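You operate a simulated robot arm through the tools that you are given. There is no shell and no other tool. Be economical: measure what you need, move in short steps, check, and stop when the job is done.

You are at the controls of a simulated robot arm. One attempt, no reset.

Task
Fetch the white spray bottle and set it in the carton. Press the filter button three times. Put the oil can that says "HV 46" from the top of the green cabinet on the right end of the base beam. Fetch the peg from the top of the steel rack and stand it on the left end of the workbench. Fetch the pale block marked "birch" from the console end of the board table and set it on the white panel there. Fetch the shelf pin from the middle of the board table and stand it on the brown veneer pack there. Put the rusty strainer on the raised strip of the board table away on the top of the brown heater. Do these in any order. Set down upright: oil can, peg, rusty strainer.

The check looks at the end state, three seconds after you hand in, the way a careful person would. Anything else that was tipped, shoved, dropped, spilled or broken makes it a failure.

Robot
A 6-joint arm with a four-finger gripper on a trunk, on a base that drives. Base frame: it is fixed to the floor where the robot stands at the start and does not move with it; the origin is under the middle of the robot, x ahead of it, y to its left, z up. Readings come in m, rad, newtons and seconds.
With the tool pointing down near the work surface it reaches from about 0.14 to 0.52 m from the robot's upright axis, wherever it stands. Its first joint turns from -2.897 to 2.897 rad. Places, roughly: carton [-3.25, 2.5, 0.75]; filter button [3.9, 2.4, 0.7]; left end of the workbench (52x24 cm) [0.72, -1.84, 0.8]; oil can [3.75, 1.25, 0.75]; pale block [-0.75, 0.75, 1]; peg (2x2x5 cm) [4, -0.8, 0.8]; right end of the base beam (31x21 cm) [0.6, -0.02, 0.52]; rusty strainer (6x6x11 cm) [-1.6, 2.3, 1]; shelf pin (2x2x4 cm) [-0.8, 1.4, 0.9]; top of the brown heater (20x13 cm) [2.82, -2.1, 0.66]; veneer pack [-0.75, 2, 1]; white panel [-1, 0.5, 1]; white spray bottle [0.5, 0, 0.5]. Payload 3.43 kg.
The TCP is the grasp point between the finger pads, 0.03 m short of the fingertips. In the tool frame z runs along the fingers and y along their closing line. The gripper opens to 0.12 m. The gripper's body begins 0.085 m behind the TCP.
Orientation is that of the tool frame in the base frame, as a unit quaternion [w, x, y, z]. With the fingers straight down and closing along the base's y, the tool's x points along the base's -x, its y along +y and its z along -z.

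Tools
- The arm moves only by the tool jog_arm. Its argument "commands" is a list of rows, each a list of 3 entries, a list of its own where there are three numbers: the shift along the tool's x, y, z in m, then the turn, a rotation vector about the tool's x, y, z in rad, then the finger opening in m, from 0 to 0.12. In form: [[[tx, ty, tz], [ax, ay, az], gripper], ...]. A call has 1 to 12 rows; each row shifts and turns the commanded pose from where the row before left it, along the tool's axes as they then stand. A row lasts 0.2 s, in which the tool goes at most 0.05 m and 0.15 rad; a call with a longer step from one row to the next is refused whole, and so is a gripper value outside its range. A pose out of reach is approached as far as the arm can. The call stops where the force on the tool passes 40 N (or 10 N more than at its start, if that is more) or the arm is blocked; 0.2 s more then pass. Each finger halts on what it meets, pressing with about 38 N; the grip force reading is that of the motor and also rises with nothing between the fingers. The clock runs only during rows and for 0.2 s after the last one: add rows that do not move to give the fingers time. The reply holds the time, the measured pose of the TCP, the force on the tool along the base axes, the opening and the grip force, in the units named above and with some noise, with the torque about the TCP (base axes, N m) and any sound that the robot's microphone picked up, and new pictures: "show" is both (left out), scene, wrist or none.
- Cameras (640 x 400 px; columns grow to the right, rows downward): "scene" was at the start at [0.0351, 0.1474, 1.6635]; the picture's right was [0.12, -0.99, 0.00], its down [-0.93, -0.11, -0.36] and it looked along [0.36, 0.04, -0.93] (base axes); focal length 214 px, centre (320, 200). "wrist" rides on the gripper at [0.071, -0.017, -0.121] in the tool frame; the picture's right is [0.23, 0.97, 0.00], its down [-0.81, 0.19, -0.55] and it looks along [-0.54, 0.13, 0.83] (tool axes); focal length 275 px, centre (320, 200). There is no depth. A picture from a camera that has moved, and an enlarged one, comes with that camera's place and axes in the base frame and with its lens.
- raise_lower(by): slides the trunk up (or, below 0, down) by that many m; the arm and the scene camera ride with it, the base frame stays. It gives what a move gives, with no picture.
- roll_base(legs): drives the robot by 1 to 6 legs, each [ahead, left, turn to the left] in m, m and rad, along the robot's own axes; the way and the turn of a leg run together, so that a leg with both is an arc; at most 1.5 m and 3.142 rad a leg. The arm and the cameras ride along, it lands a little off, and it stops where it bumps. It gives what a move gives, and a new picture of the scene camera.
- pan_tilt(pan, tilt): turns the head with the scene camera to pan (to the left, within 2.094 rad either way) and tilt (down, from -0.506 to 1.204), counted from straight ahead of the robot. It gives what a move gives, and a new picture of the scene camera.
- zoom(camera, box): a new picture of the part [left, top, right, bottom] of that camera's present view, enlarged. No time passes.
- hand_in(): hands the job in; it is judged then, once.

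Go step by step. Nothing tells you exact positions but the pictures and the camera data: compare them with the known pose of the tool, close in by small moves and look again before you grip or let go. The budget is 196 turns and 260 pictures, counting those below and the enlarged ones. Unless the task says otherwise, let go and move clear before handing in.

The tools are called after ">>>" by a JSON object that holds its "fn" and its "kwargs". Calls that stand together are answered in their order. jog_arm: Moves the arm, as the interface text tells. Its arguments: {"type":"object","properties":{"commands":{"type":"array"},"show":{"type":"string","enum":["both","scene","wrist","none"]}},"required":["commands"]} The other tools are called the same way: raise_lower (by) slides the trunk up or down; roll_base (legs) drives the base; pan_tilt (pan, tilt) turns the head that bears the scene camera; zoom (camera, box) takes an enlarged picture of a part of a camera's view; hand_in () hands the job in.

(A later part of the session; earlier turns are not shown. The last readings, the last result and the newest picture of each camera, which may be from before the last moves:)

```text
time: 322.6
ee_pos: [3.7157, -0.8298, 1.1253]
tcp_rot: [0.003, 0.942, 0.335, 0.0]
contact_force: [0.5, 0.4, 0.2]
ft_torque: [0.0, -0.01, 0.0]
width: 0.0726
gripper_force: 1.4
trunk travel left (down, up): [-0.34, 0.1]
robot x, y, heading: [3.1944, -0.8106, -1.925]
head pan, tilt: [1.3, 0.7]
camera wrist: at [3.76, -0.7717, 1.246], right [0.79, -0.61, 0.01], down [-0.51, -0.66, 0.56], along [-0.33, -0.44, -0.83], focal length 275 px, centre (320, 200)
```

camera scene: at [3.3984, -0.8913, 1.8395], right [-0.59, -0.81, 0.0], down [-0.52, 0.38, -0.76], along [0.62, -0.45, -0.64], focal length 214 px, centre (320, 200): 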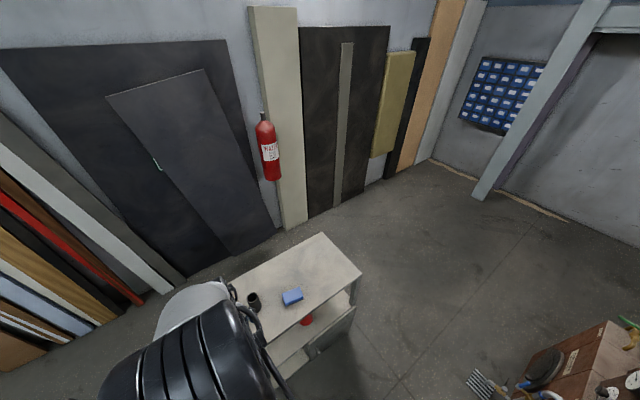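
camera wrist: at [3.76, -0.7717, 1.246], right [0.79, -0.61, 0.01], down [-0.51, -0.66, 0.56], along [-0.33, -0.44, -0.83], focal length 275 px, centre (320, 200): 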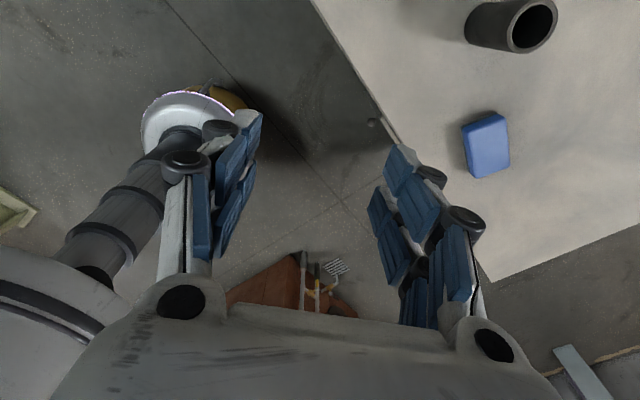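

The tube and sponge are in view; the peg is further north. I'll shift the base.

>>> {"fn": "roll_base", "kwargs": {"legs": [[-0.125, 0.135, 0]]}}

>>> {"fn": "jog_arm", "kwargs": {"commands": [[[0, 0, 0], [0, 0, 0], 0.07]], "show": "wrist"}}

```text
time: 324.1
ee_pos: [3.8859, -0.7629, 1.1259]
tcp_rot: [0.002, 0.943, 0.333, 0.0]
contact_force: [0.7, 0.2, 0.4]
ft_torque: [-0.02, 0.06, -0.02]
width: 0.0698
gripper_force: 0.0
trunk travel left (down, up): [-0.34, 0.1]
robot x, y, heading: [3.3572, -0.7427, -1.93]
head pan, tilt: [1.3, 0.7]
camera scene: at [3.5681, -0.8229, 1.8394], right [-0.59, -0.81, 0.0], down [-0.52, 0.38, -0.76], along [0.62, -0.45, -0.64], focal length 214 px, centre (320, 200)
```

scene: 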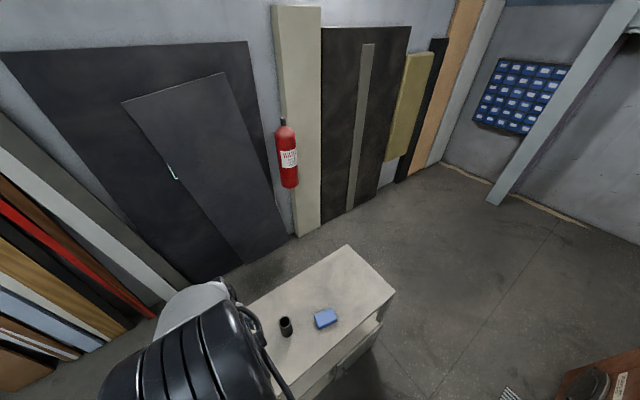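

```text
time: 324.5
ee_pos: [3.8849, -0.7633, 1.1258]
tcp_rot: [0.003, 0.943, 0.333, 0.0]
contact_force: [0.2, -0.7, 0.2]
ft_torque: [-0.03, 0.0, 0.01]
width: 0.07
gripper_force: 0.1
trunk travel left (down, up): [-0.34, 0.1]
robot x, y, heading: [3.3594, -0.7463, -1.929]
head pan, tilt: [1.3, 0.7]
camera wrist: at [3.9288, -0.705, 1.2461], right [0.79, -0.61, 0.01], down [-0.51, -0.66, 0.56], along [-0.34, -0.44, -0.83], focal length 275 px, centre (320, 200)
```

wrist: 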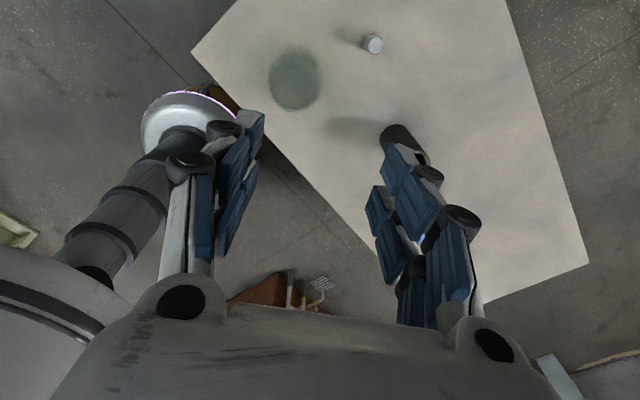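

The peg's top is at about (3.959, -0.761, 0.865). I'll bring the base 7 cm closer and then descend part-way.

>>> {"fn": "roll_base", "kwargs": {"legs": [[-0.0243, 0.0657, 0]]}}

>>> {"fn": "raise_lower", "kwargs": {"by": -0.14}}

>>> {"fn": "jog_arm", "kwargs": {"commands": [[[0, 0, 0], [0, 0, 0], 0.06]], "show": "wrist"}}

```text
time: 325.6
ee_pos: [3.9561, -0.7631, 1.1248]
tcp_rot: [0.003, 0.943, 0.334, 0.0]
contact_force: [-0.2, 0.3, -0.2]
ft_torque: [0.0, 0.04, -0.02]
width: 0.0699
gripper_force: 0.0
trunk travel left (down, up): [-0.34, 0.1]
robot x, y, heading: [3.4311, -0.747, -1.93]
head pan, tilt: [1.3, 0.7]
camera scene: at [3.6389, -0.8234, 1.8393], right [-0.59, -0.81, 0.0], down [-0.52, 0.38, -0.76], along [0.62, -0.45, -0.64], focal length 214 px, centre (320, 200)
```

scene: 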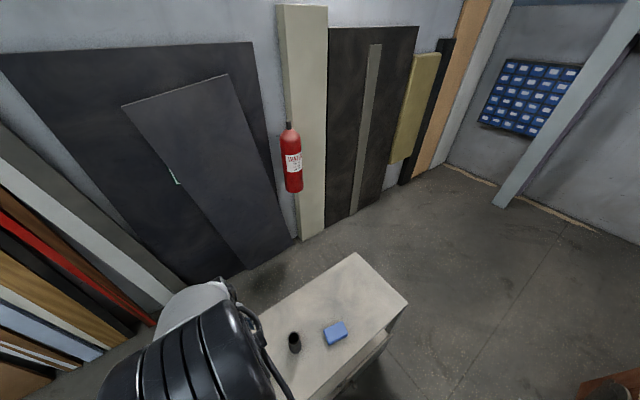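

```text
time: 327.2
ee_pos: [3.9544, -0.7631, 0.9851]
tcp_rot: [0.003, 0.943, 0.334, 0.001]
contact_force: [0.8, -0.3, -1.6]
ft_torque: [0.01, -0.01, 0.0]
width: 0.0698
gripper_force: 0.0
trunk travel left (down, up): [-0.2, 0.24]
robot x, y, heading: [3.4338, -0.7447, -1.923]
head pan, tilt: [1.3, 0.7]
```

```text
time: 327.6
ee_pos: [3.9548, -0.7626, 0.9858]
tcp_rot: [0.002, 0.943, 0.334, 0.0]
contact_force: [0.3, -0.1, 0.5]
ft_torque: [-0.01, 0.01, 0.02]
width: 0.0599
gripper_force: 0.0
trunk travel left (down, up): [-0.2, 0.24]
robot x, y, heading: [3.4301, -0.746, -1.93]
head pan, tilt: [1.3, 0.7]
camera wrist: at [3.999, -0.7047, 1.1061], right [0.79, -0.61, 0.01], down [-0.51, -0.66, 0.56], along [-0.34, -0.44, -0.83], focal length 275 px, centre (320, 200)
```

wrist: 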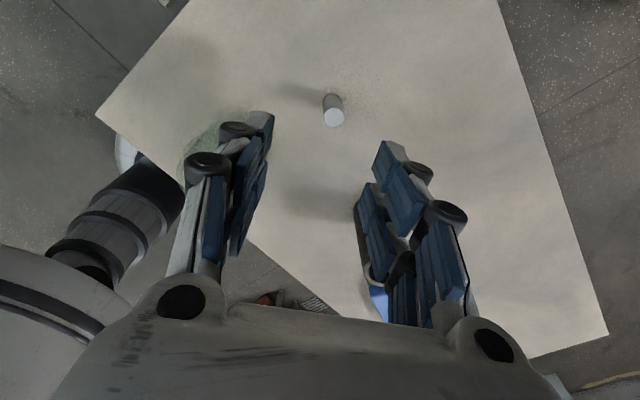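

Peg top at (3.964, -0.770, 0.867). Centre and descend to just above the rack top, then close.

>>> {"fn": "jog_arm", "kwargs": {"commands": [[[0.0026, 0.011, 0.03], [0, 0, 0], 0.06], [[0, 0, 0.045], [0, 0, 0], 0.06], [[0, 0, 0.045], [0, 0, 0], 0.06], [[0, 0, 0.01], [0, 0, 0], 0.06], [[0, 0, 0], [0, 0, 0], 0.06]], "show": "wrist"}}

```text
time: 328.8
ee_pos: [3.9648, -0.7705, 0.8563]
tcp_rot: [0.004, 0.943, 0.334, -0.001]
contact_force: [-0.1, 0.5, 0.0]
ft_torque: [-0.02, 0.0, -0.03]
width: 0.0599
gripper_force: 0.2
trunk travel left (down, up): [-0.2, 0.24]
robot x, y, heading: [3.4268, -0.7448, -1.924]
head pan, tilt: [1.3, 0.7]
camera wrist: at [4.0082, -0.712, 0.9775], right [0.79, -0.61, 0.01], down [-0.51, -0.66, 0.55], along [-0.34, -0.44, -0.83], focal length 275 px, centre (320, 200)
```

wrist: 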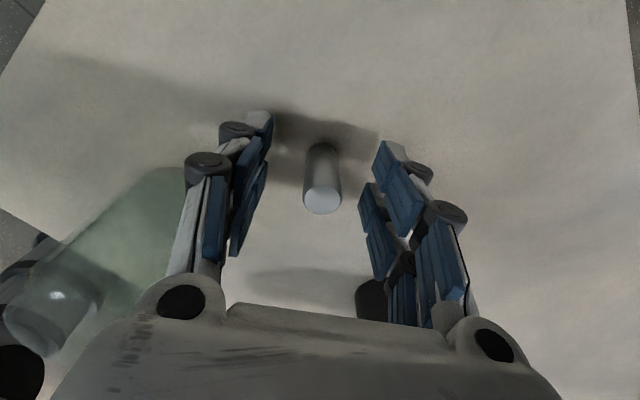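

>>> {"fn": "jog_arm", "kwargs": {"commands": [[[0, 0, -0.003], [0, 0, 0], 0.06], [[0, 0, 0], [0, 0, 0], 0.03], [[0, 0, 0], [0, 0, 0], 0.005], [[0, 0, 0], [0, 0, 0], 0.005], [[0, 0, 0], [0, 0, 0], 0.005], [[0, 0, 0], [0, 0, 0], 0.005], [[0, 0, -0.005], [0, 0, 0], 0.005], [[0, 0, -0.01], [0, 0, 0], 0.005], [[0, 0, -0.02], [0, 0, 0], 0.005], [[0, 0, -0.04], [0, 0, 0], 0.005]], "show": "wrist"}}

```text
time: 331.0
ee_pos: [3.9621, -0.7682, 0.9329]
tcp_rot: [0.003, 0.943, 0.334, 0.0]
contact_force: [-0.4, -0.5, -0.2]
ft_torque: [0.01, -0.04, 0.02]
width: 0.0155
gripper_force: 38.1
trunk travel left (down, up): [-0.2, 0.24]
robot x, y, heading: [3.4304, -0.744, -1.928]
head pan, tilt: [1.3, 0.7]
camera wrist: at [4.0068, -0.7111, 1.0541], right [0.79, -0.61, 0.0], down [-0.51, -0.66, 0.56], along [-0.34, -0.44, -0.83], focal length 275 px, centre (320, 200)
```

wrist: 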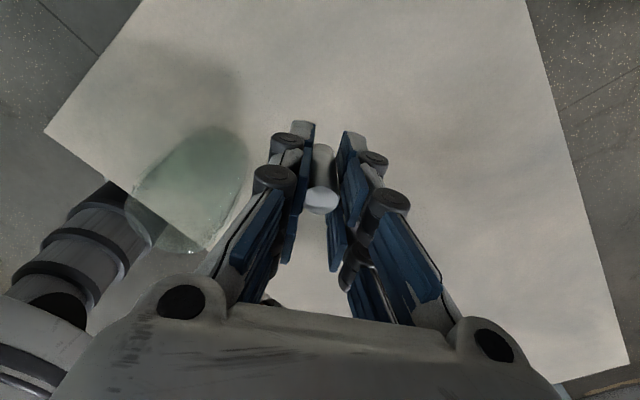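

The peg is held (0.0155 m). I'll raise it and drive back west through the passage with the arm trailing east, ending west of the workbench's left end.

>>> {"fn": "raise_lower", "kwargs": {"by": 0.2}}

>>> {"fn": "roll_base", "kwargs": {"legs": [[0.479, -0.996, 0], [0.619, -0.943, 0], [0.3675, -0.984, 0]]}}

>>> {"fn": "pan_tilt", "kwargs": {"pan": 1.0, "tilt": 0.7}}

```text
time: 333.2
ee_pos: [3.9632, -0.7699, 1.1324]
tcp_rot: [0.002, 0.943, 0.333, 0.0]
contact_force: [-0.1, -0.2, -0.3]
ft_torque: [0.02, 0.0, 0.03]
width: 0.0158
gripper_force: 38.2
trunk travel left (down, up): [-0.4, 0.04]
robot x, y, heading: [3.4313, -0.7451, -1.924]
head pan, tilt: [1.3, 0.7]
```

```text
time: 349.1
ee_pos: [0.7308, -1.1247, 1.1333]
tcp_rot: [0.001, 0.943, 0.332, 0.001]
contact_force: [-0.5, -0.8, -0.4]
ft_torque: [0.0, -0.03, 0.0]
width: 0.0154
gripper_force: 37.9
trunk travel left (down, up): [-0.4, 0.04]
robot x, y, heading: [0.1973, -1.1009, -1.931]
head pan, tilt: [1.3, 0.7]
camera scene: at [0.404, -1.1778, 1.8995], right [-0.59, -0.81, 0.0], down [-0.52, 0.38, -0.77], along [0.62, -0.45, -0.64], focal length 214 px, centre (320, 200)
```

scene: 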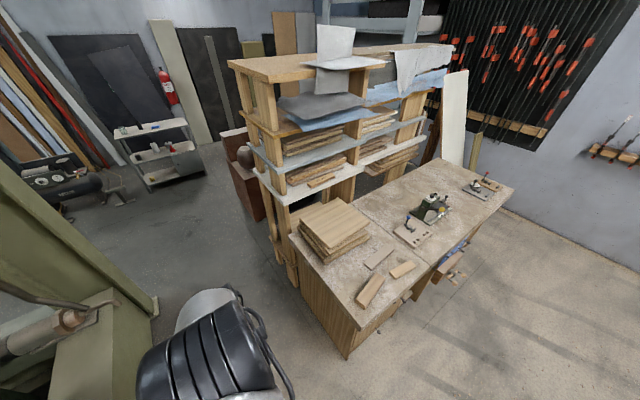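

```text
time: 349.9
ee_pos: [0.7309, -1.1245, 1.134]
tcp_rot: [0.002, 0.943, 0.332, 0.0]
contact_force: [-0.4, 0.1, 0.4]
ft_torque: [0.04, 0.04, 0.01]
width: 0.0156
gripper_force: 38.1
trunk travel left (down, up): [-0.4, 0.04]
robot x, y, heading: [0.2, -1.0989, -1.93]
head pan, tilt: [1.0, 0.7]
camera scene: at [0.3868, -1.1957, 1.8995], right [-0.8, -0.6, 0.0], down [-0.39, 0.52, -0.76], along [0.46, -0.61, -0.64], focal length 214 px, centre (320, 200)
```

scene: 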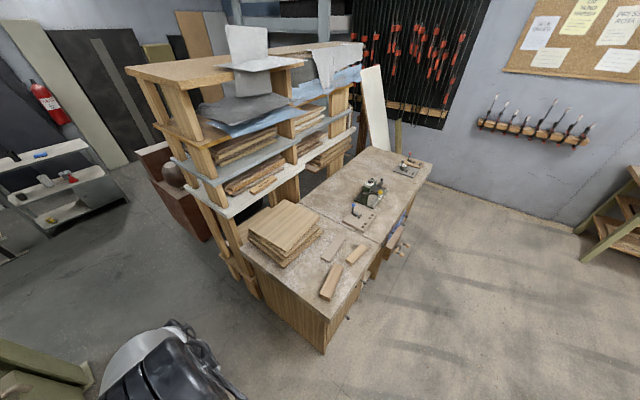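

The workbench's left end carries a stack of boards and three loose pieces; I'll enlarge to find a free spot.

>>> {"fn": "zoom", "kwargs": {"camera": "scene", "box": [230, 220, 390, 320]}}

```text
4.00 times, centred on (310, 270) of scene
camera zoom: at [0.3868, -1.1957, 1.8995], right [-0.8, -0.6, 0.0], down [-0.39, 0.52, -0.76], along [0.46, -0.61, -0.64], focal length 858 px, centre (360, -80)
```

zoom: 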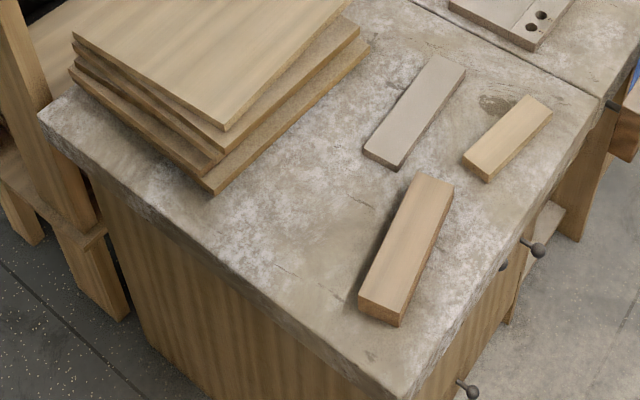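

A good free spot on the left end is about (0.785, -1.665), between the stack and the loose piece. I'll drive so the peg comes over it.

>>> {"fn": "roll_base", "kwargs": {"legs": [[0.486, 0.24, 0]]}}

>>> {"fn": "raise_lower", "kwargs": {"by": -0.16}}

>>> {"fn": "jog_arm", "kwargs": {"commands": [[[0, 0, 0], [0, 0, 0], 0.005]], "show": "wrist"}}

```text
time: 353.1
ee_pos: [0.7891, -1.6564, 1.1337]
tcp_rot: [0.003, 0.943, 0.334, -0.001]
contact_force: [0.3, 0.4, 1.0]
ft_torque: [0.03, 0.01, 0.02]
width: 0.0154
gripper_force: 38.4
trunk travel left (down, up): [-0.4, 0.04]
robot x, y, heading: [0.2565, -1.6332, -1.926]
head pan, tilt: [1.0, 0.7]
camera scene: at [0.4449, -1.7299, 1.8995], right [-0.8, -0.6, 0.0], down [-0.39, 0.52, -0.76], along [0.46, -0.61, -0.64], focal length 214 px, centre (320, 200)
```

scene: 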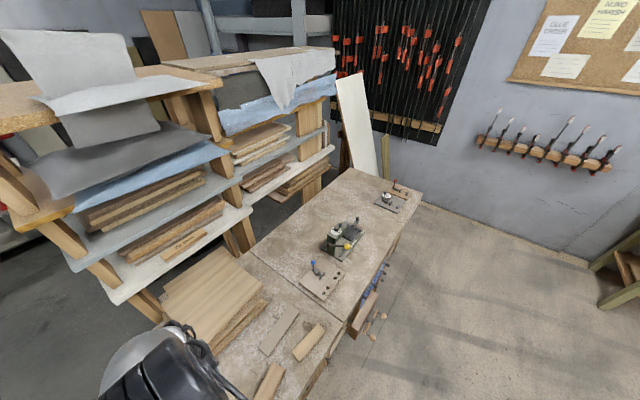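

```text
time: 354.9
ee_pos: [0.7891, -1.6573, 0.9733]
tcp_rot: [0.001, 0.943, 0.333, 0.0]
contact_force: [0.9, 0.0, 0.2]
ft_torque: [0.04, 0.01, 0.01]
width: 0.0153
gripper_force: 38.2
trunk travel left (down, up): [-0.24, 0.2]
robot x, y, heading: [0.251, -1.6314, -1.93]
head pan, tilt: [1.0, 0.7]
```

```text
time: 355.3
ee_pos: [0.7893, -1.657, 0.9735]
tcp_rot: [0.002, 0.943, 0.334, -0.001]
contact_force: [-0.8, -1.0, -1.1]
ft_torque: [-0.01, 0.04, -0.01]
width: 0.0155
gripper_force: 37.8
trunk travel left (down, up): [-0.24, 0.2]
robot x, y, heading: [0.2565, -1.6305, -1.933]
head pan, tilt: [1.0, 0.7]
camera wrist: at [0.8334, -1.599, 1.0939], right [0.79, -0.61, 0.01], down [-0.51, -0.66, 0.56], along [-0.34, -0.44, -0.83], focal length 275 px, centre (320, 200)
```

wrist: 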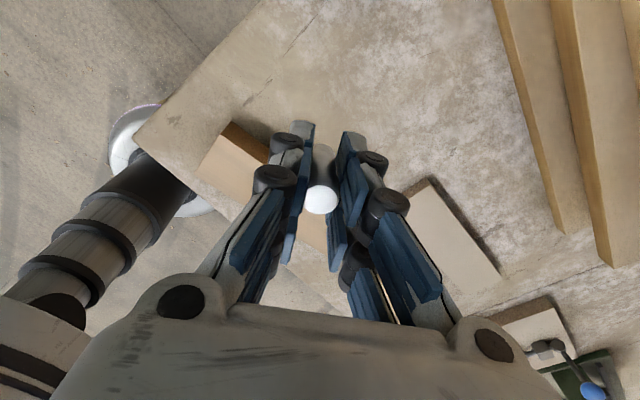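

Clear spot beneath. Lowering to contact.

>>> {"fn": "jog_arm", "kwargs": {"commands": [[[0, 0, 0.045], [0, 0, 0], 0.005], [[0, 0, 0.045], [0, 0, 0], 0.005], [[0, 0, 0.02], [0, 0, 0], 0.005], [[0, 0, 0.005], [0, 0, 0], 0.005], [[0, 0, 0], [0, 0, 0], 0.005]], "show": "wrist"}}

```text
time: 356.5
ee_pos: [0.7892, -1.6562, 0.8574]
tcp_rot: [0.004, 0.943, 0.334, 0.0]
contact_force: [0.5, 0.8, -1.2]
ft_torque: [-0.02, -0.02, 0.0]
width: 0.0154
gripper_force: 37.6
trunk travel left (down, up): [-0.24, 0.2]
robot x, y, heading: [0.2586, -1.6354, -1.93]
head pan, tilt: [1.0, 0.7]
camera wrist: at [0.8337, -1.5989, 0.9791], right [0.79, -0.61, 0.01], down [-0.51, -0.66, 0.55], along [-0.34, -0.44, -0.83], focal length 275 px, centre (320, 200)
```

wrist: 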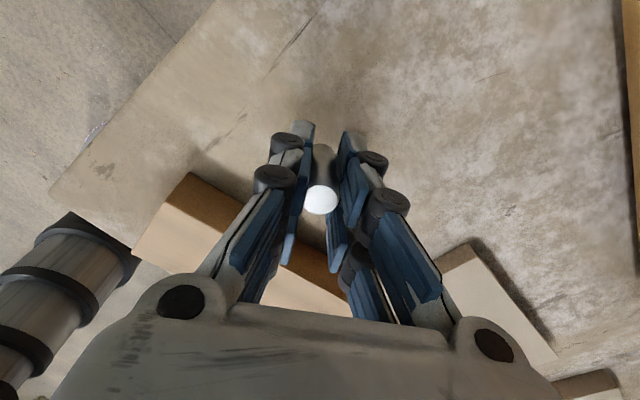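

>>> {"fn": "jog_arm", "kwargs": {"commands": [[[0, 0, 0.004], [0, 0, 0], 0.005], [[0, 0, 0.004], [0, 0, 0], 0.005], [[0, 0, 0.003], [0, 0, 0], 0.005], [[0, 0, 0], [0, 0, 0], 0.005]], "show": "none"}}

```text
time: 357.5
ee_pos: [0.7909, -1.657, 0.8477]
tcp_rot: [0.003, 0.943, 0.334, 0.0]
contact_force: [-0.2, 0.1, -0.8]
ft_torque: [-0.01, -0.01, 0.0]
width: 0.0153
gripper_force: 38.0
trunk travel left (down, up): [-0.24, 0.2]
robot x, y, heading: [0.2571, -1.6299, -1.928]
head pan, tilt: [1.0, 0.7]
```

>>> {"fn": "jog_arm", "kwargs": {"commands": [[[0, 0, 0.003], [0, 0, 0], 0.005], [[0, 0, 0.003], [0, 0, 0], 0.005], [[0, 0, 0], [0, 0, 0], 0.005]], "show": "none"}}

>>> {"fn": "jog_arm", "kwargs": {"commands": [[[0, 0, 0.003], [0, 0, 0], 0.005], [[0, 0, 0], [0, 0, 0], 0.005]], "show": "none"}}

```text
time: 358.3
ee_pos: [0.7908, -1.658, 0.8407]
tcp_rot: [0.002, 0.943, 0.334, 0.0]
contact_force: [0.3, -0.8, -0.2]
ft_torque: [-0.02, -0.03, 0.01]
width: 0.0155
gripper_force: 38.4
trunk travel left (down, up): [-0.24, 0.2]
robot x, y, heading: [0.2555, -1.6345, -1.926]
head pan, tilt: [1.0, 0.7]
```

```text
time: 358.9
ee_pos: [0.7905, -1.6574, 0.8379]
tcp_rot: [0.004, 0.943, 0.334, 0.0]
contact_force: [-1.4, 0.7, 4.6]
ft_torque: [0.01, 0.13, 0.02]
width: 0.0154
gripper_force: 37.7
trunk travel left (down, up): [-0.24, 0.2]
robot x, y, heading: [0.2563, -1.6334, -1.932]
head pan, tilt: [1.0, 0.7]
```

Contact at 4.6 N. Open slowly and rise.

>>> {"fn": "jog_arm", "kwargs": {"commands": [[[0, 0, 0.001], [0, 0, 0], 0.018], [[0, 0, 0], [0, 0, 0], 0.028], [[0, 0, 0], [0, 0, 0], 0.045], [[0, 0, -0.02], [0, 0, 0], 0.05], [[0, 0, -0.04], [0, 0, 0], 0.06], [[0, 0, -0.05], [0, 0, 0], 0.06], [[0, 0, -0.05], [0, 0, 0], 0.06]], "show": "wrist"}}

>>> {"fn": "zoom", "kwargs": {"camera": "wrist", "box": [240, 40, 400, 140]}}

```text
time: 360.5
ee_pos: [0.7898, -1.6579, 0.9987]
tcp_rot: [0.003, 0.943, 0.334, -0.002]
contact_force: [-0.9, -0.7, -0.6]
ft_torque: [-0.02, -0.03, -0.01]
width: 0.0601
gripper_force: 0.0
trunk travel left (down, up): [-0.24, 0.2]
robot x, y, heading: [0.2564, -1.6324, -1.932]
head pan, tilt: [1.0, 0.7]
camera wrist: at [0.8328, -1.5999, 1.1188], right [0.79, -0.61, 0.0], down [-0.51, -0.66, 0.56], along [-0.34, -0.44, -0.83], focal length 275 px, centre (320, 200)
```

wrist: 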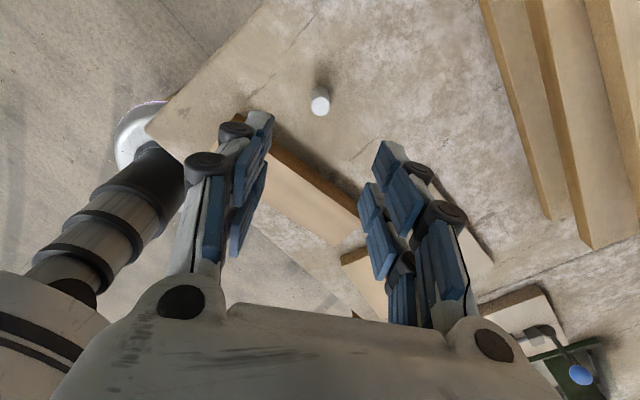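

```text
4.00 times, centred on (320, 90) of wrist
camera zoom: at [0.8328, -1.5999, 1.1188], right [0.79, -0.61, 0.0], down [-0.51, -0.66, 0.56], along [-0.34, -0.44, -0.83], focal length 1101 px, centre (320, 640)
```

zoom: 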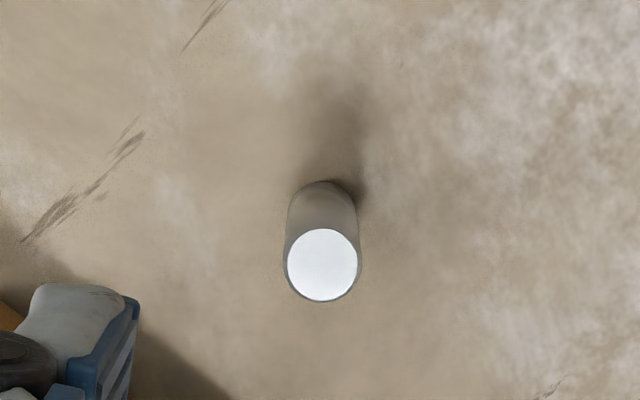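

The peg stands on the bench's left end. Now east again through the passage and north along the press's far side to the green cabinet.

>>> {"fn": "raise_lower", "kwargs": {"by": 0.15}}

>>> {"fn": "roll_base", "kwargs": {"legs": [[-0.478, -0.234, 0], [-0.425, 1.122, 0], [-0.425, 1.122, 0], [-1.11, -0.314, 0], [-1.03, -0.389, 0]]}}

>>> {"fn": "pan_tilt", "kwargs": {"pan": 1.7, "tilt": 0.5}}

```text
time: 362.2
ee_pos: [0.7899, -1.6584, 1.1483]
tcp_rot: [0.003, 0.942, 0.334, 0.001]
contact_force: [0.0, 0.3, 0.4]
ft_torque: [0.04, 0.04, 0.01]
width: 0.0602
gripper_force: 0.0
trunk travel left (down, up): [-0.39, 0.05]
robot x, y, heading: [0.2591, -1.6331, -1.93]
head pan, tilt: [1.0, 0.7]
```

```text
time: 387.5
ee_pos: [3.1949, 1.1677, 1.1496]
tcp_rot: [0.003, 0.94, 0.34, 0.001]
contact_force: [0.7, 0.4, -0.1]
ft_torque: [-0.03, 0.0, -0.02]
width: 0.0599
gripper_force: 0.1
trunk travel left (down, up): [-0.39, 0.05]
robot x, y, heading: [2.6595, 1.1876, -1.915]
head pan, tilt: [1.0, 0.7]
camera scene: at [2.8508, 1.0909, 1.8895], right [-0.79, -0.61, 0.0], down [-0.39, 0.51, -0.77], along [0.47, -0.61, -0.64], focal length 214 px, centre (320, 200)
```

scene: 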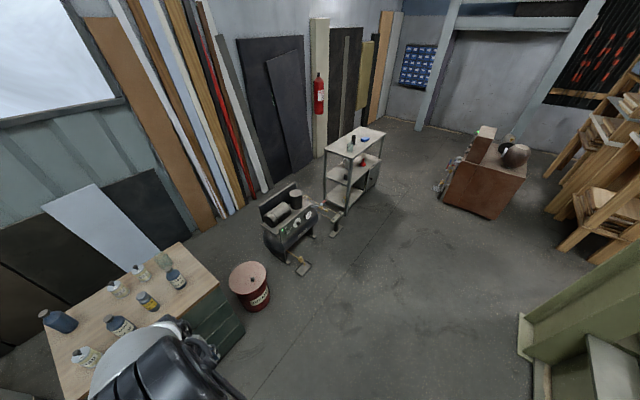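

```text
time: 388.5
ee_pos: [3.196, 1.1675, 1.1482]
tcp_rot: [0.003, 0.94, 0.34, 0.0]
contact_force: [-0.1, 0.3, -0.1]
ft_torque: [-0.03, -0.04, 0.05]
width: 0.06
gripper_force: 0.1
trunk travel left (down, up): [-0.39, 0.05]
robot x, y, heading: [2.6636, 1.1884, -1.915]
head pan, tilt: [1.7, 0.499]
camera scene: at [2.8878, 1.1385, 1.9072], right [-0.21, -0.98, 0.0], down [-0.47, 0.1, -0.88], along [0.86, -0.19, -0.48], focal length 214 px, centre (320, 200)
```

scene: 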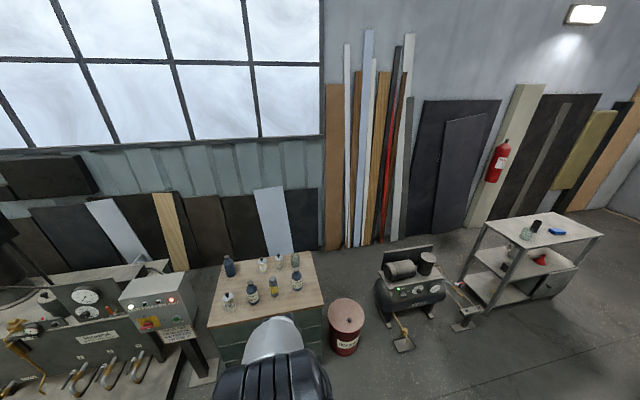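

The cabinet top holds several cans, and the control panel is at the left. I'll enlarge both.

>>> {"fn": "zoom", "kwargs": {"camera": "scene", "box": [205, 245, 333, 325]}}

>>> {"fn": "zoom", "kwargs": {"camera": "scene", "box": [0, 250, 208, 380]}}

```text
5.00 times, centred on (269, 285) of scene
camera zoom: at [2.8878, 1.1385, 1.9072], right [-0.21, -0.98, 0.0], down [-0.47, 0.1, -0.88], along [0.86, -0.19, -0.48], focal length 1072 px, centre (575, -225)
```

zoom: 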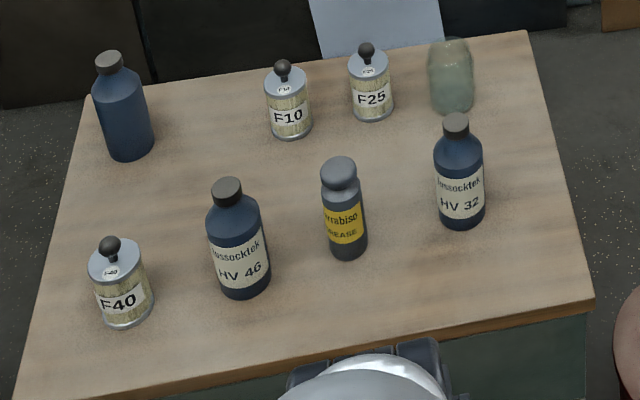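

```text
3.08 times, centred on (104, 315) of scene
camera zoom: at [2.8878, 1.1385, 1.9072], right [-0.21, -0.98, 0.0], down [-0.47, 0.1, -0.88], along [0.86, -0.19, -0.48], focal length 660 px, centre (985, -154)
```

zoom: 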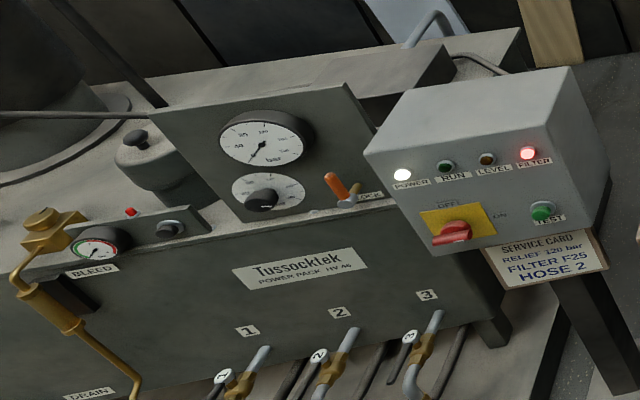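

HV 46 is the front-middle blue can. For the filter button I need a closer look at the power pack; I'll drive alongside it first.

>>> {"fn": "roll_base", "kwargs": {"legs": [[-1.05, -0.31, 0]]}}

>>> {"fn": "pan_tilt", "kwargs": {"pan": 1.9, "tilt": 0.75}}

>>> {"fn": "zoom", "kwargs": {"camera": "scene", "box": [160, 60, 480, 260]}}

```text
time: 394.1
ee_pos: [3.2487, 2.2551, 1.1494]
tcp_rot: [0.003, 0.938, 0.348, 0.001]
contact_force: [0.5, 0.0, 0.4]
ft_torque: [-0.02, 0.0, 0.01]
width: 0.0599
gripper_force: 0.1
trunk travel left (down, up): [-0.39, 0.05]
robot x, y, heading: [2.7139, 2.2648, -1.904]
head pan, tilt: [1.7, 0.499]
camera scene: at [2.9411, 2.2231, 1.9072], right [-0.2, -0.98, 0.0], down [-0.47, 0.09, -0.88], along [0.86, -0.17, -0.48], focal length 214 px, centre (320, 200)
```

scene: 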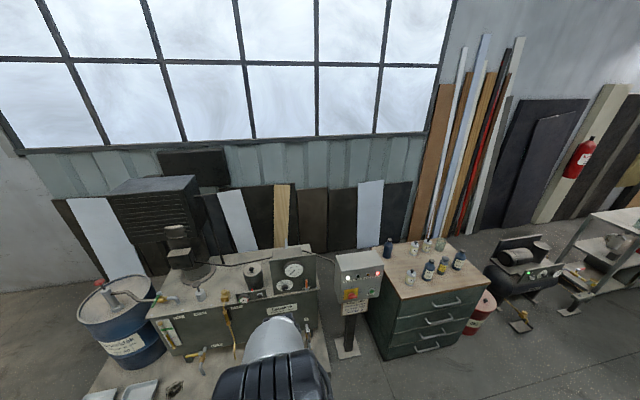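

```text
time: 394.9
ee_pos: [3.2466, 2.2554, 1.1484]
tcp_rot: [0.003, 0.938, 0.347, 0.001]
contact_force: [0.9, -1.0, -0.7]
ft_torque: [-0.02, -0.02, -0.01]
width: 0.0601
gripper_force: 0.1
trunk travel left (down, up): [-0.39, 0.05]
robot x, y, heading: [2.7108, 2.2701, -1.897]
head pan, tilt: [1.901, 0.75]
camera scene: at [2.9346, 2.2407, 1.8853], right [0.0, -1.0, 0.0], down [-0.68, 0.0, -0.73], along [0.73, 0.0, -0.68], focal length 214 px, centre (320, 200)
```

scene: 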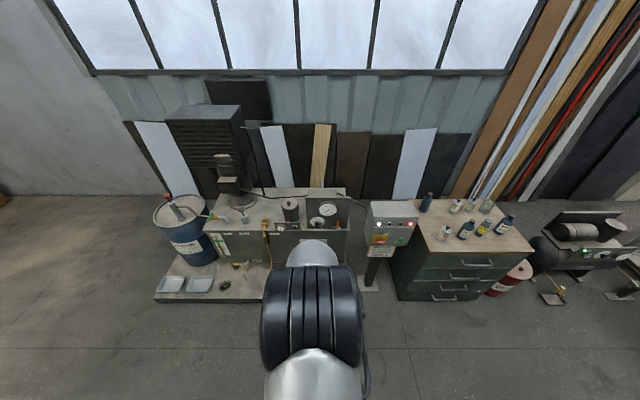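

```text
2.00 times, centred on (320, 160) of scene
camera zoom: at [2.9346, 2.2407, 1.8853], right [0.0, -1.0, 0.0], down [-0.68, 0.0, -0.73], along [0.73, 0.0, -0.68], focal length 429 px, centre (320, 280)
```

zoom: 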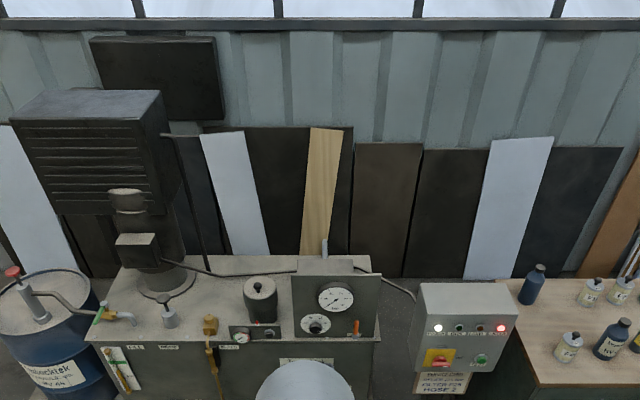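

>>> {"fn": "zoom", "kwargs": {"camera": "scene", "box": [256, 205, 320, 245]}}

>>> {"fn": "zoom", "kwargs": {"camera": "scene", "box": [356, 205, 428, 250]}}

```text
10.00 times, centred on (288, 225) of scene
camera zoom: at [2.9346, 2.2407, 1.8853], right [0.0, -1.0, 0.0], down [-0.68, 0.0, -0.73], along [0.73, 0.0, -0.68], focal length 2145 px, centre (640, -50)
```

zoom: 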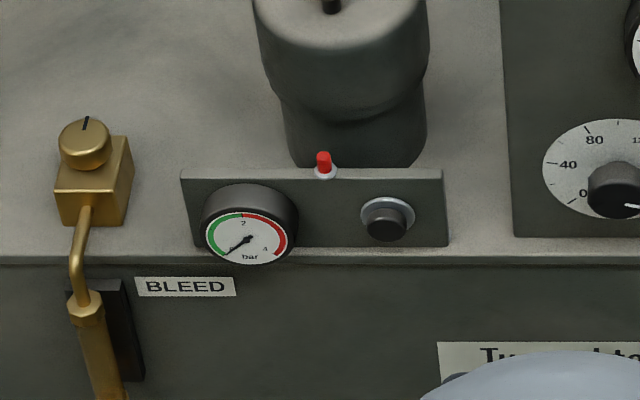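

```text
8.89 times, centred on (392, 228) of scene
camera zoom: at [2.9346, 2.2407, 1.8853], right [0.0, -1.0, 0.0], down [-0.68, 0.0, -0.73], along [0.73, 0.0, -0.68], focal length 1906 px, centre (-320, -44)
```

zoom: 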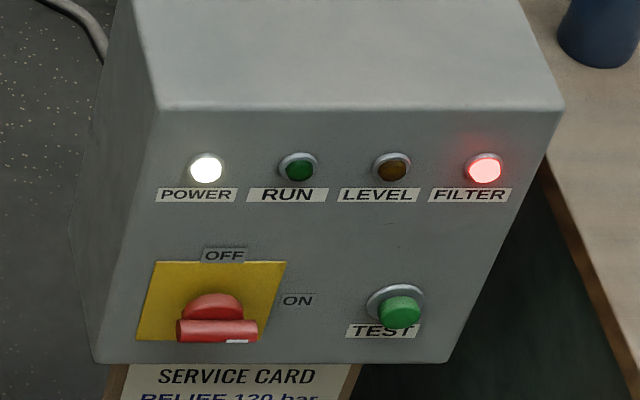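

The push button with a bezel on the small panel in front of the filter canister (about (3.89, 2.415, 0.72)) matches the given place; the FILTER item on the box is only a lamp. I'll close the fingers, tilt the tool forward ~45° and look with the wrist camera.

>>> {"fn": "jog_arm", "kwargs": {"commands": [[[0, 0, 0], [-0.0846, 0.0988, 0], 0.0], [[0, 0, 0], [-0.0846, 0.0988, 0], 0.0], [[0, 0, 0], [-0.0846, 0.0988, 0], 0.0], [[0, 0, 0], [-0.0846, 0.0988, 0], 0.0], [[0, 0, 0], [-0.0846, 0.0988, 0], 0.0], [[0, 0, 0], [-0.0846, 0.0988, 0], 0.0]], "show": "both"}}

```text
time: 396.3
ee_pos: [3.249, 2.2599, 1.1471]
tcp_rot: [0.136, 0.866, 0.321, 0.358]
contact_force: [1.1, 0.3, 0.4]
ft_torque: [0.01, 0.03, 0.0]
width: 0.0001
gripper_force: 33.7
out of reach, approached as far as the arm can: row 3
trunk travel left (down, up): [-0.39, 0.05]
robot x, y, heading: [2.7145, 2.2641, -1.899]
head pan, tilt: [1.901, 0.75]
camera scene: at [2.9347, 2.2412, 1.8853], right [0.0, -1.0, 0.0], down [-0.68, 0.0, -0.73], along [0.73, 0.0, -0.68], focal length 214 px, centre (320, 200)
camera wrist: at [3.1927, 2.3196, 1.2636], right [0.57, -0.59, 0.57], down [-0.74, -0.67, 0.05], along [0.36, -0.45, -0.82], focal length 275 px, centre (320, 200)
```

scene: 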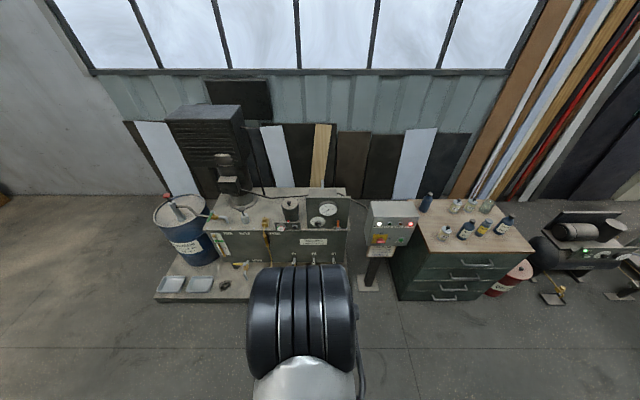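
wrist: 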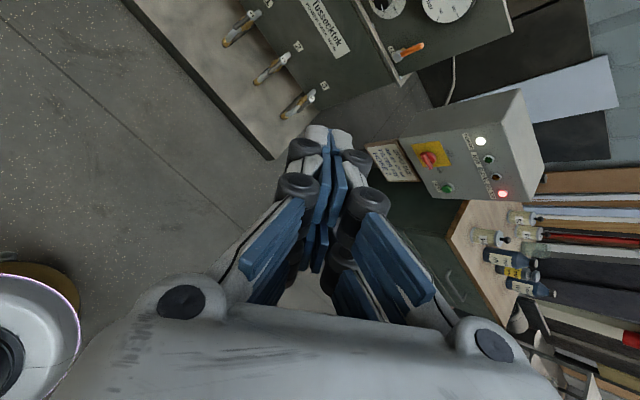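

The tool is tilted 45° toward +x. I'll drive so the fingertips end ~4 cm in front of the button, then lower.

>>> {"fn": "roll_base", "kwargs": {"legs": [[-0.318, 0.45, 0]]}}

>>> {"fn": "raise_lower", "kwargs": {"by": -0.3}}

>>> {"fn": "jog_arm", "kwargs": {"commands": [[[0, 0, 0], [0, 0, 0], 0.0]], "show": "both"}}

```text
time: 399.4
ee_pos: [3.772, 2.4307, 1.147]
tcp_rot: [0.134, 0.865, 0.325, 0.357]
contact_force: [-0.1, 0.3, 0.2]
ft_torque: [0.01, 0.01, -0.01]
width: 0.0
gripper_force: 33.5
trunk travel left (down, up): [-0.39, 0.05]
robot x, y, heading: [3.2382, 2.4319, -1.885]
head pan, tilt: [1.901, 0.75]
camera scene: at [3.4601, 2.4079, 1.8852], right [0.01, -1.0, 0.0], down [-0.68, -0.01, -0.73], along [0.73, 0.01, -0.68], focal length 214 px, centre (320, 200)
```

scene: 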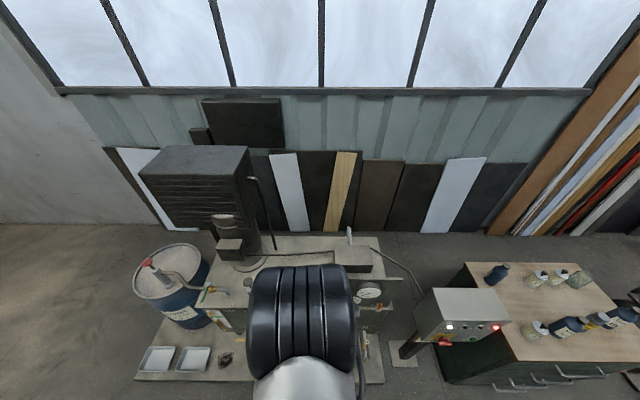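

```text
time: 402.4
ee_pos: [3.7727, 2.43, 0.8484]
tcp_rot: [0.133, 0.865, 0.326, 0.358]
contact_force: [-0.3, -0.7, 0.4]
ft_torque: [-0.02, 0.01, -0.02]
width: 0.0
gripper_force: 33.4
trunk travel left (down, up): [-0.09, 0.35]
robot x, y, heading: [3.2369, 2.4306, -1.89]
head pan, tilt: [1.901, 0.75]
```

```text
time: 402.8
ee_pos: [3.7725, 2.4306, 0.8483]
tcp_rot: [0.133, 0.865, 0.325, 0.358]
contact_force: [0.7, -0.9, 0.8]
ft_torque: [0.0, -0.04, -0.03]
width: 0.0001
gripper_force: 33.1
trunk travel left (down, up): [-0.09, 0.35]
robot x, y, heading: [3.2377, 2.4317, -1.89]
head pan, tilt: [1.901, 0.75]
camera scene: at [3.4595, 2.4077, 1.5853], right [0.01, -1.0, 0.0], down [-0.68, -0.01, -0.73], along [0.73, 0.01, -0.68], focal length 214 px, centre (320, 200)
camera wrist: at [3.717, 2.4886, 0.9637], right [0.58, -0.58, 0.57], down [-0.73, -0.68, 0.05], along [0.36, -0.45, -0.82], focal length 275 px, centre (320, 200)
```

scene: 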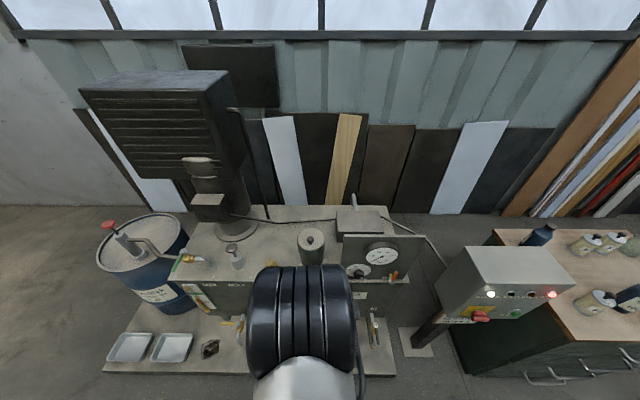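
wrist: 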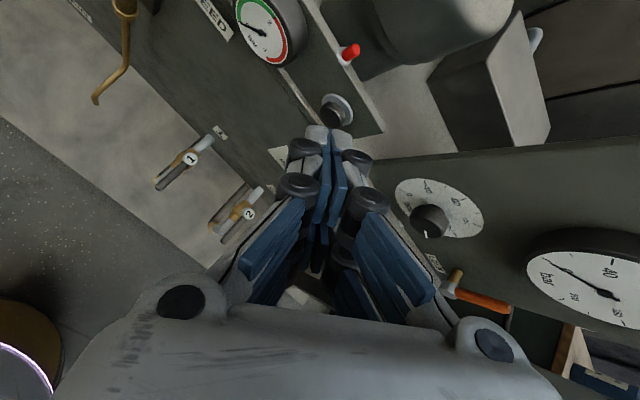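

The button face is at about (3.889, 2.416, 0.744). I'll bring the fingertips to about 1.5 cm in front of it.

>>> {"fn": "jog_arm", "kwargs": {"commands": [[[-0.0062, 0.0011, 0.033], [0, 0, 0], 0.0], [[-0.0062, 0.0011, 0.033], [0, 0, 0], 0.0], [[-0.0063, 0.0012, 0.032], [0, 0, 0], 0.0], [[0, 0, 0], [0, 0, 0], 0.0]], "show": "wrist"}}

>>> {"fn": "zoom", "kwargs": {"camera": "wrist", "box": [240, 60, 400, 160]}}

```text
time: 403.8
ee_pos: [3.8323, 2.4153, 0.77]
tcp_rot: [0.133, 0.865, 0.326, 0.358]
contact_force: [0.4, -0.9, 0.2]
ft_torque: [0.01, 0.01, -0.03]
width: 0.0001
gripper_force: 33.5
trunk travel left (down, up): [-0.09, 0.35]
robot x, y, heading: [3.2406, 2.4297, -1.891]
head pan, tilt: [1.901, 0.75]
camera wrist: at [3.7773, 2.4746, 0.8858], right [0.58, -0.58, 0.57], down [-0.73, -0.68, 0.05], along [0.36, -0.45, -0.82], focal length 275 px, centre (320, 200)
```

wrist: 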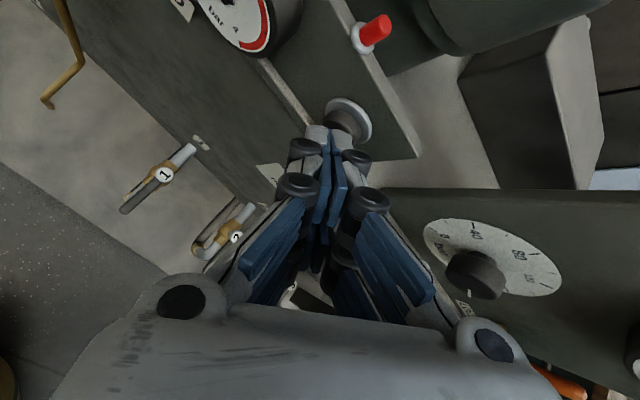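

```text
4.00 times, centred on (320, 110) of wrist
camera zoom: at [3.7773, 2.4746, 0.8858], right [0.58, -0.58, 0.57], down [-0.73, -0.68, 0.05], along [0.36, -0.45, -0.82], focal length 1101 px, centre (320, 560)
```

zoom: 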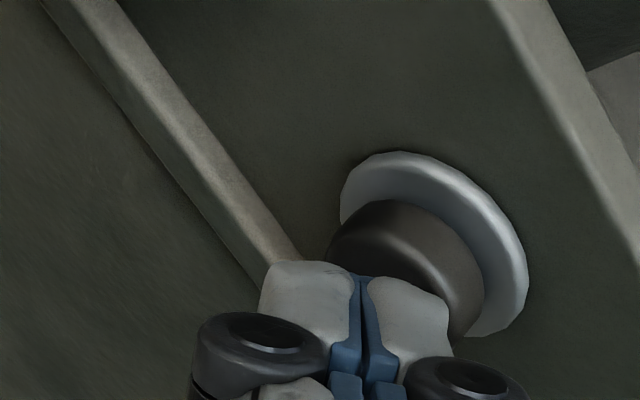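

Aligned with the button cap. I'll probe forward in +x gently for contact.

>>> {"fn": "jog_arm", "kwargs": {"commands": [[[0.0053, 0.0047, 0.0071], [0, 0, 0], 0.0], [[0.0027, 0.0023, 0.0035], [0, 0, 0], 0.0], [[0.0027, 0.0023, 0.0035], [0, 0, 0], 0.0], [[0, 0, 0], [0, 0, 0], 0.0]], "show": "wrist"}}

```text
time: 404.8
ee_pos: [3.8522, 2.4156, 0.7702]
tcp_rot: [0.133, 0.865, 0.326, 0.357]
contact_force: [-0.2, -0.1, 0.2]
ft_torque: [0.04, -0.01, -0.03]
width: 0.0003
gripper_force: 33.1
trunk travel left (down, up): [-0.09, 0.35]
robot x, y, heading: [3.2372, 2.4326, -1.892]
head pan, tilt: [1.901, 0.75]
camera wrist: at [3.7975, 2.474, 0.8856], right [0.58, -0.58, 0.57], down [-0.73, -0.68, 0.05], along [0.36, -0.45, -0.82], focal length 275 px, centre (320, 200)
```

wrist: 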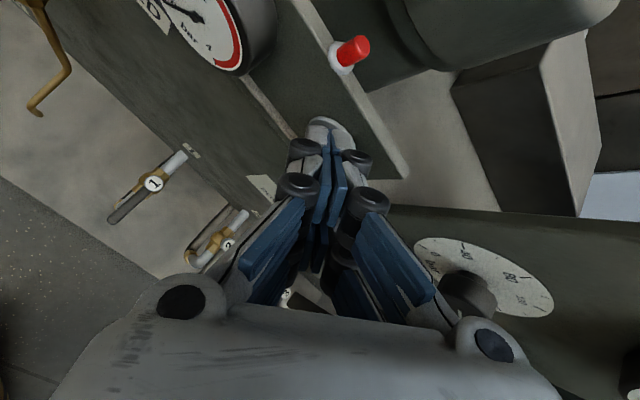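

>>> {"fn": "jog_arm", "kwargs": {"commands": [[[0.0021, 0.0019, 0.0028], [0, 0, 0], 0.0], [[0.0021, 0.0019, 0.0028], [0, 0, 0], 0.0], [[0, 0, 0], [0, 0, 0], 0.0]], "show": "none"}}

>>> {"fn": "jog_arm", "kwargs": {"commands": [[[0.0021, 0.0019, 0.0028], [0, 0, 0], 0.0], [[0, 0, 0], [0, 0, 0], 0.0]], "show": "none"}}

```text
time: 405.6
ee_pos: [3.8601, 2.4152, 0.7677]
tcp_rot: [0.132, 0.865, 0.326, 0.357]
contact_force: [0.0, 0.5, -0.2]
ft_torque: [-0.04, 0.0, -0.01]
width: 0.0
gripper_force: 33.3
trunk travel left (down, up): [-0.09, 0.35]
robot x, y, heading: [3.2411, 2.4297, -1.89]
head pan, tilt: [1.901, 0.75]
```

```text
time: 406.2
ee_pos: [3.8637, 2.4164, 0.7703]
tcp_rot: [0.133, 0.866, 0.325, 0.357]
contact_force: [-4.6, 0.3, 1.1]
ft_torque: [0.01, -0.03, 0.05]
width: 0.0
gripper_force: 33.7
trunk travel left (down, up): [-0.09, 0.35]
robot x, y, heading: [3.2387, 2.428, -1.892]
head pan, tilt: [1.901, 0.75]
```

Contact (-4.6 N). I'll push in until it clicks.

>>> {"fn": "jog_arm", "kwargs": {"commands": [[[0.0016, 0.0014, 0.0021], [0, 0, 0], 0.0], [[0, 0, 0], [0, 0, 0], 0.0]], "show": "none"}}

>>> {"fn": "jog_arm", "kwargs": {"commands": [[[0.0016, 0.0014, 0.0021], [0, 0, 0], 0.0], [[0, 0, 0], [0, 0, 0], 0.0]], "show": "none"}}

```text
time: 406.8
ee_pos: [3.8652, 2.4149, 0.769]
tcp_rot: [0.132, 0.866, 0.327, 0.355]
contact_force: [-25.1, -1.3, 4.4]
ft_torque: [0.04, -0.13, 0.22]
width: 0.0
gripper_force: 33.3
trunk travel left (down, up): [-0.09, 0.35]
robot x, y, heading: [3.2364, 2.4322, -1.889]
head pan, tilt: [1.901, 0.75]
```

```text
time: 407.4
ee_pos: [3.8653, 2.4153, 0.7693]
tcp_rot: [0.131, 0.866, 0.326, 0.355]
contact_force: [-39.0, -0.5, 5.9]
ft_torque: [0.07, -0.14, 0.34]
width: 0.0
gripper_force: 33.2
trunk travel left (down, up): [-0.09, 0.35]
robot x, y, heading: [3.2379, 2.4293, -1.891]
head pan, tilt: [1.901, 0.75]
```

Force rises stiffly with no click. I'll look at where exactly the tips touch.

>>> {"fn": "zoom", "kwargs": {"camera": "wrist", "box": [256, 80, 384, 160]}}

>>> {"fn": "jog_arm", "kwargs": {"commands": [[[-0.0107, -0.0093, -0.0141], [0, 0, 0], 0.0], [[0, 0, 0], [0, 0, 0], 0.0]], "show": "wrist"}}

>>> {"fn": "zoom", "kwargs": {"camera": "wrist", "box": [256, 70, 384, 150]}}

```text
5.00 times, centred on (320, 120) of wrist
camera zoom: at [3.8102, 2.4741, 0.8856], right [0.58, -0.58, 0.57], down [-0.73, -0.68, 0.06], along [0.35, -0.45, -0.82], focal length 1376 px, centre (320, 600)
```

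zoom: 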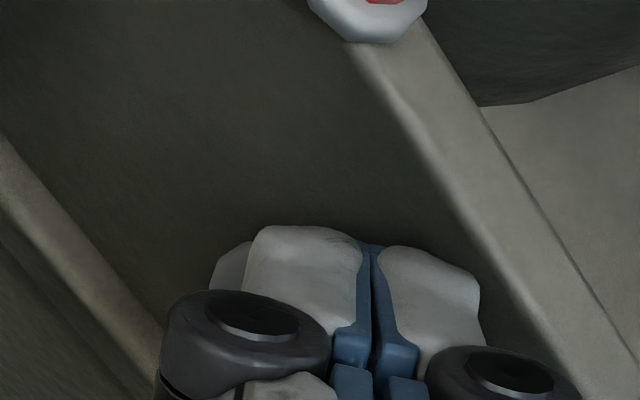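

```text
time: 408.0
ee_pos: [3.8528, 2.4162, 0.7717]
tcp_rot: [0.135, 0.865, 0.324, 0.359]
contact_force: [-0.4, 0.1, 0.5]
ft_torque: [0.01, 0.0, 0.03]
width: 0.0003
gripper_force: 33.2
trunk travel left (down, up): [-0.09, 0.35]
robot x, y, heading: [3.2406, 2.4341, -1.892]
head pan, tilt: [1.901, 0.75]
camera wrist: at [3.797, 2.4744, 0.8873], right [0.58, -0.58, 0.58], down [-0.73, -0.68, 0.05], along [0.36, -0.45, -0.82], focal length 275 px, centre (320, 200)
```

wrist: 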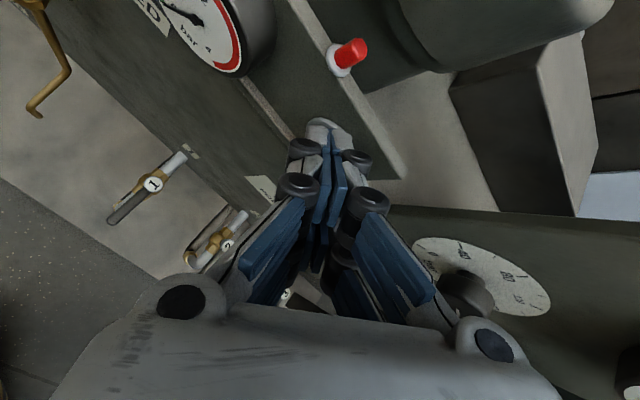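

```text
5.00 times, centred on (320, 110) of wrist
camera zoom: at [3.797, 2.4744, 0.8873], right [0.58, -0.58, 0.58], down [-0.73, -0.68, 0.05], along [0.36, -0.45, -0.82], focal length 1376 px, centre (320, 650)
```

zoom: 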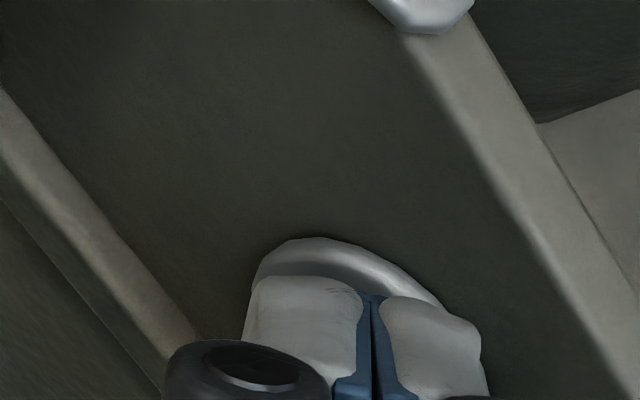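

Contact began at x≈3.8637 and stopped hard at ≈3.8653. I'll check the lamps for any change.

>>> {"fn": "pan_tilt", "kwargs": {"pan": 1.7, "tilt": 0.75}}

>>> {"fn": "zoom", "kwargs": {"camera": "scene", "box": [360, 200, 520, 300]}}

```text
time: 408.8
ee_pos: [3.8511, 2.415, 0.771]
tcp_rot: [0.133, 0.865, 0.326, 0.358]
contact_force: [-0.3, -0.2, 0.7]
ft_torque: [0.02, -0.01, 0.01]
width: 0.0001
gripper_force: 33.6
trunk travel left (down, up): [-0.09, 0.35]
robot x, y, heading: [3.2388, 2.4291, -1.892]
head pan, tilt: [1.7, 0.75]
camera scene: at [3.4581, 2.3912, 1.5852], right [-0.19, -0.98, 0.0], down [-0.67, 0.13, -0.73], along [0.72, -0.14, -0.68], focal length 214 px, centre (320, 200)
```

scene: 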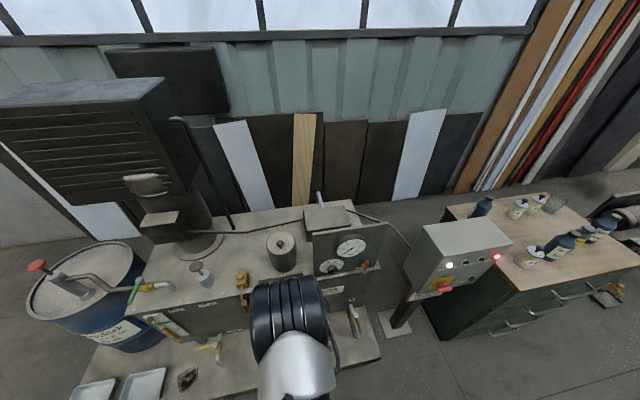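

```text
4.00 times, centred on (440, 250) of scene
camera zoom: at [3.4581, 2.3912, 1.5852], right [-0.19, -0.98, 0.0], down [-0.67, 0.13, -0.73], along [0.72, -0.14, -0.68], focal length 858 px, centre (-160, 0)
```

zoom: 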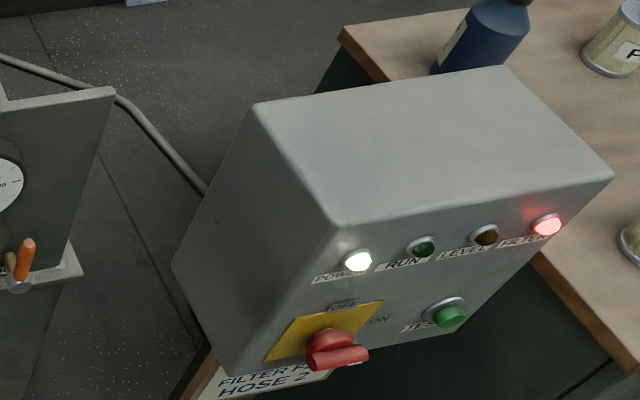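

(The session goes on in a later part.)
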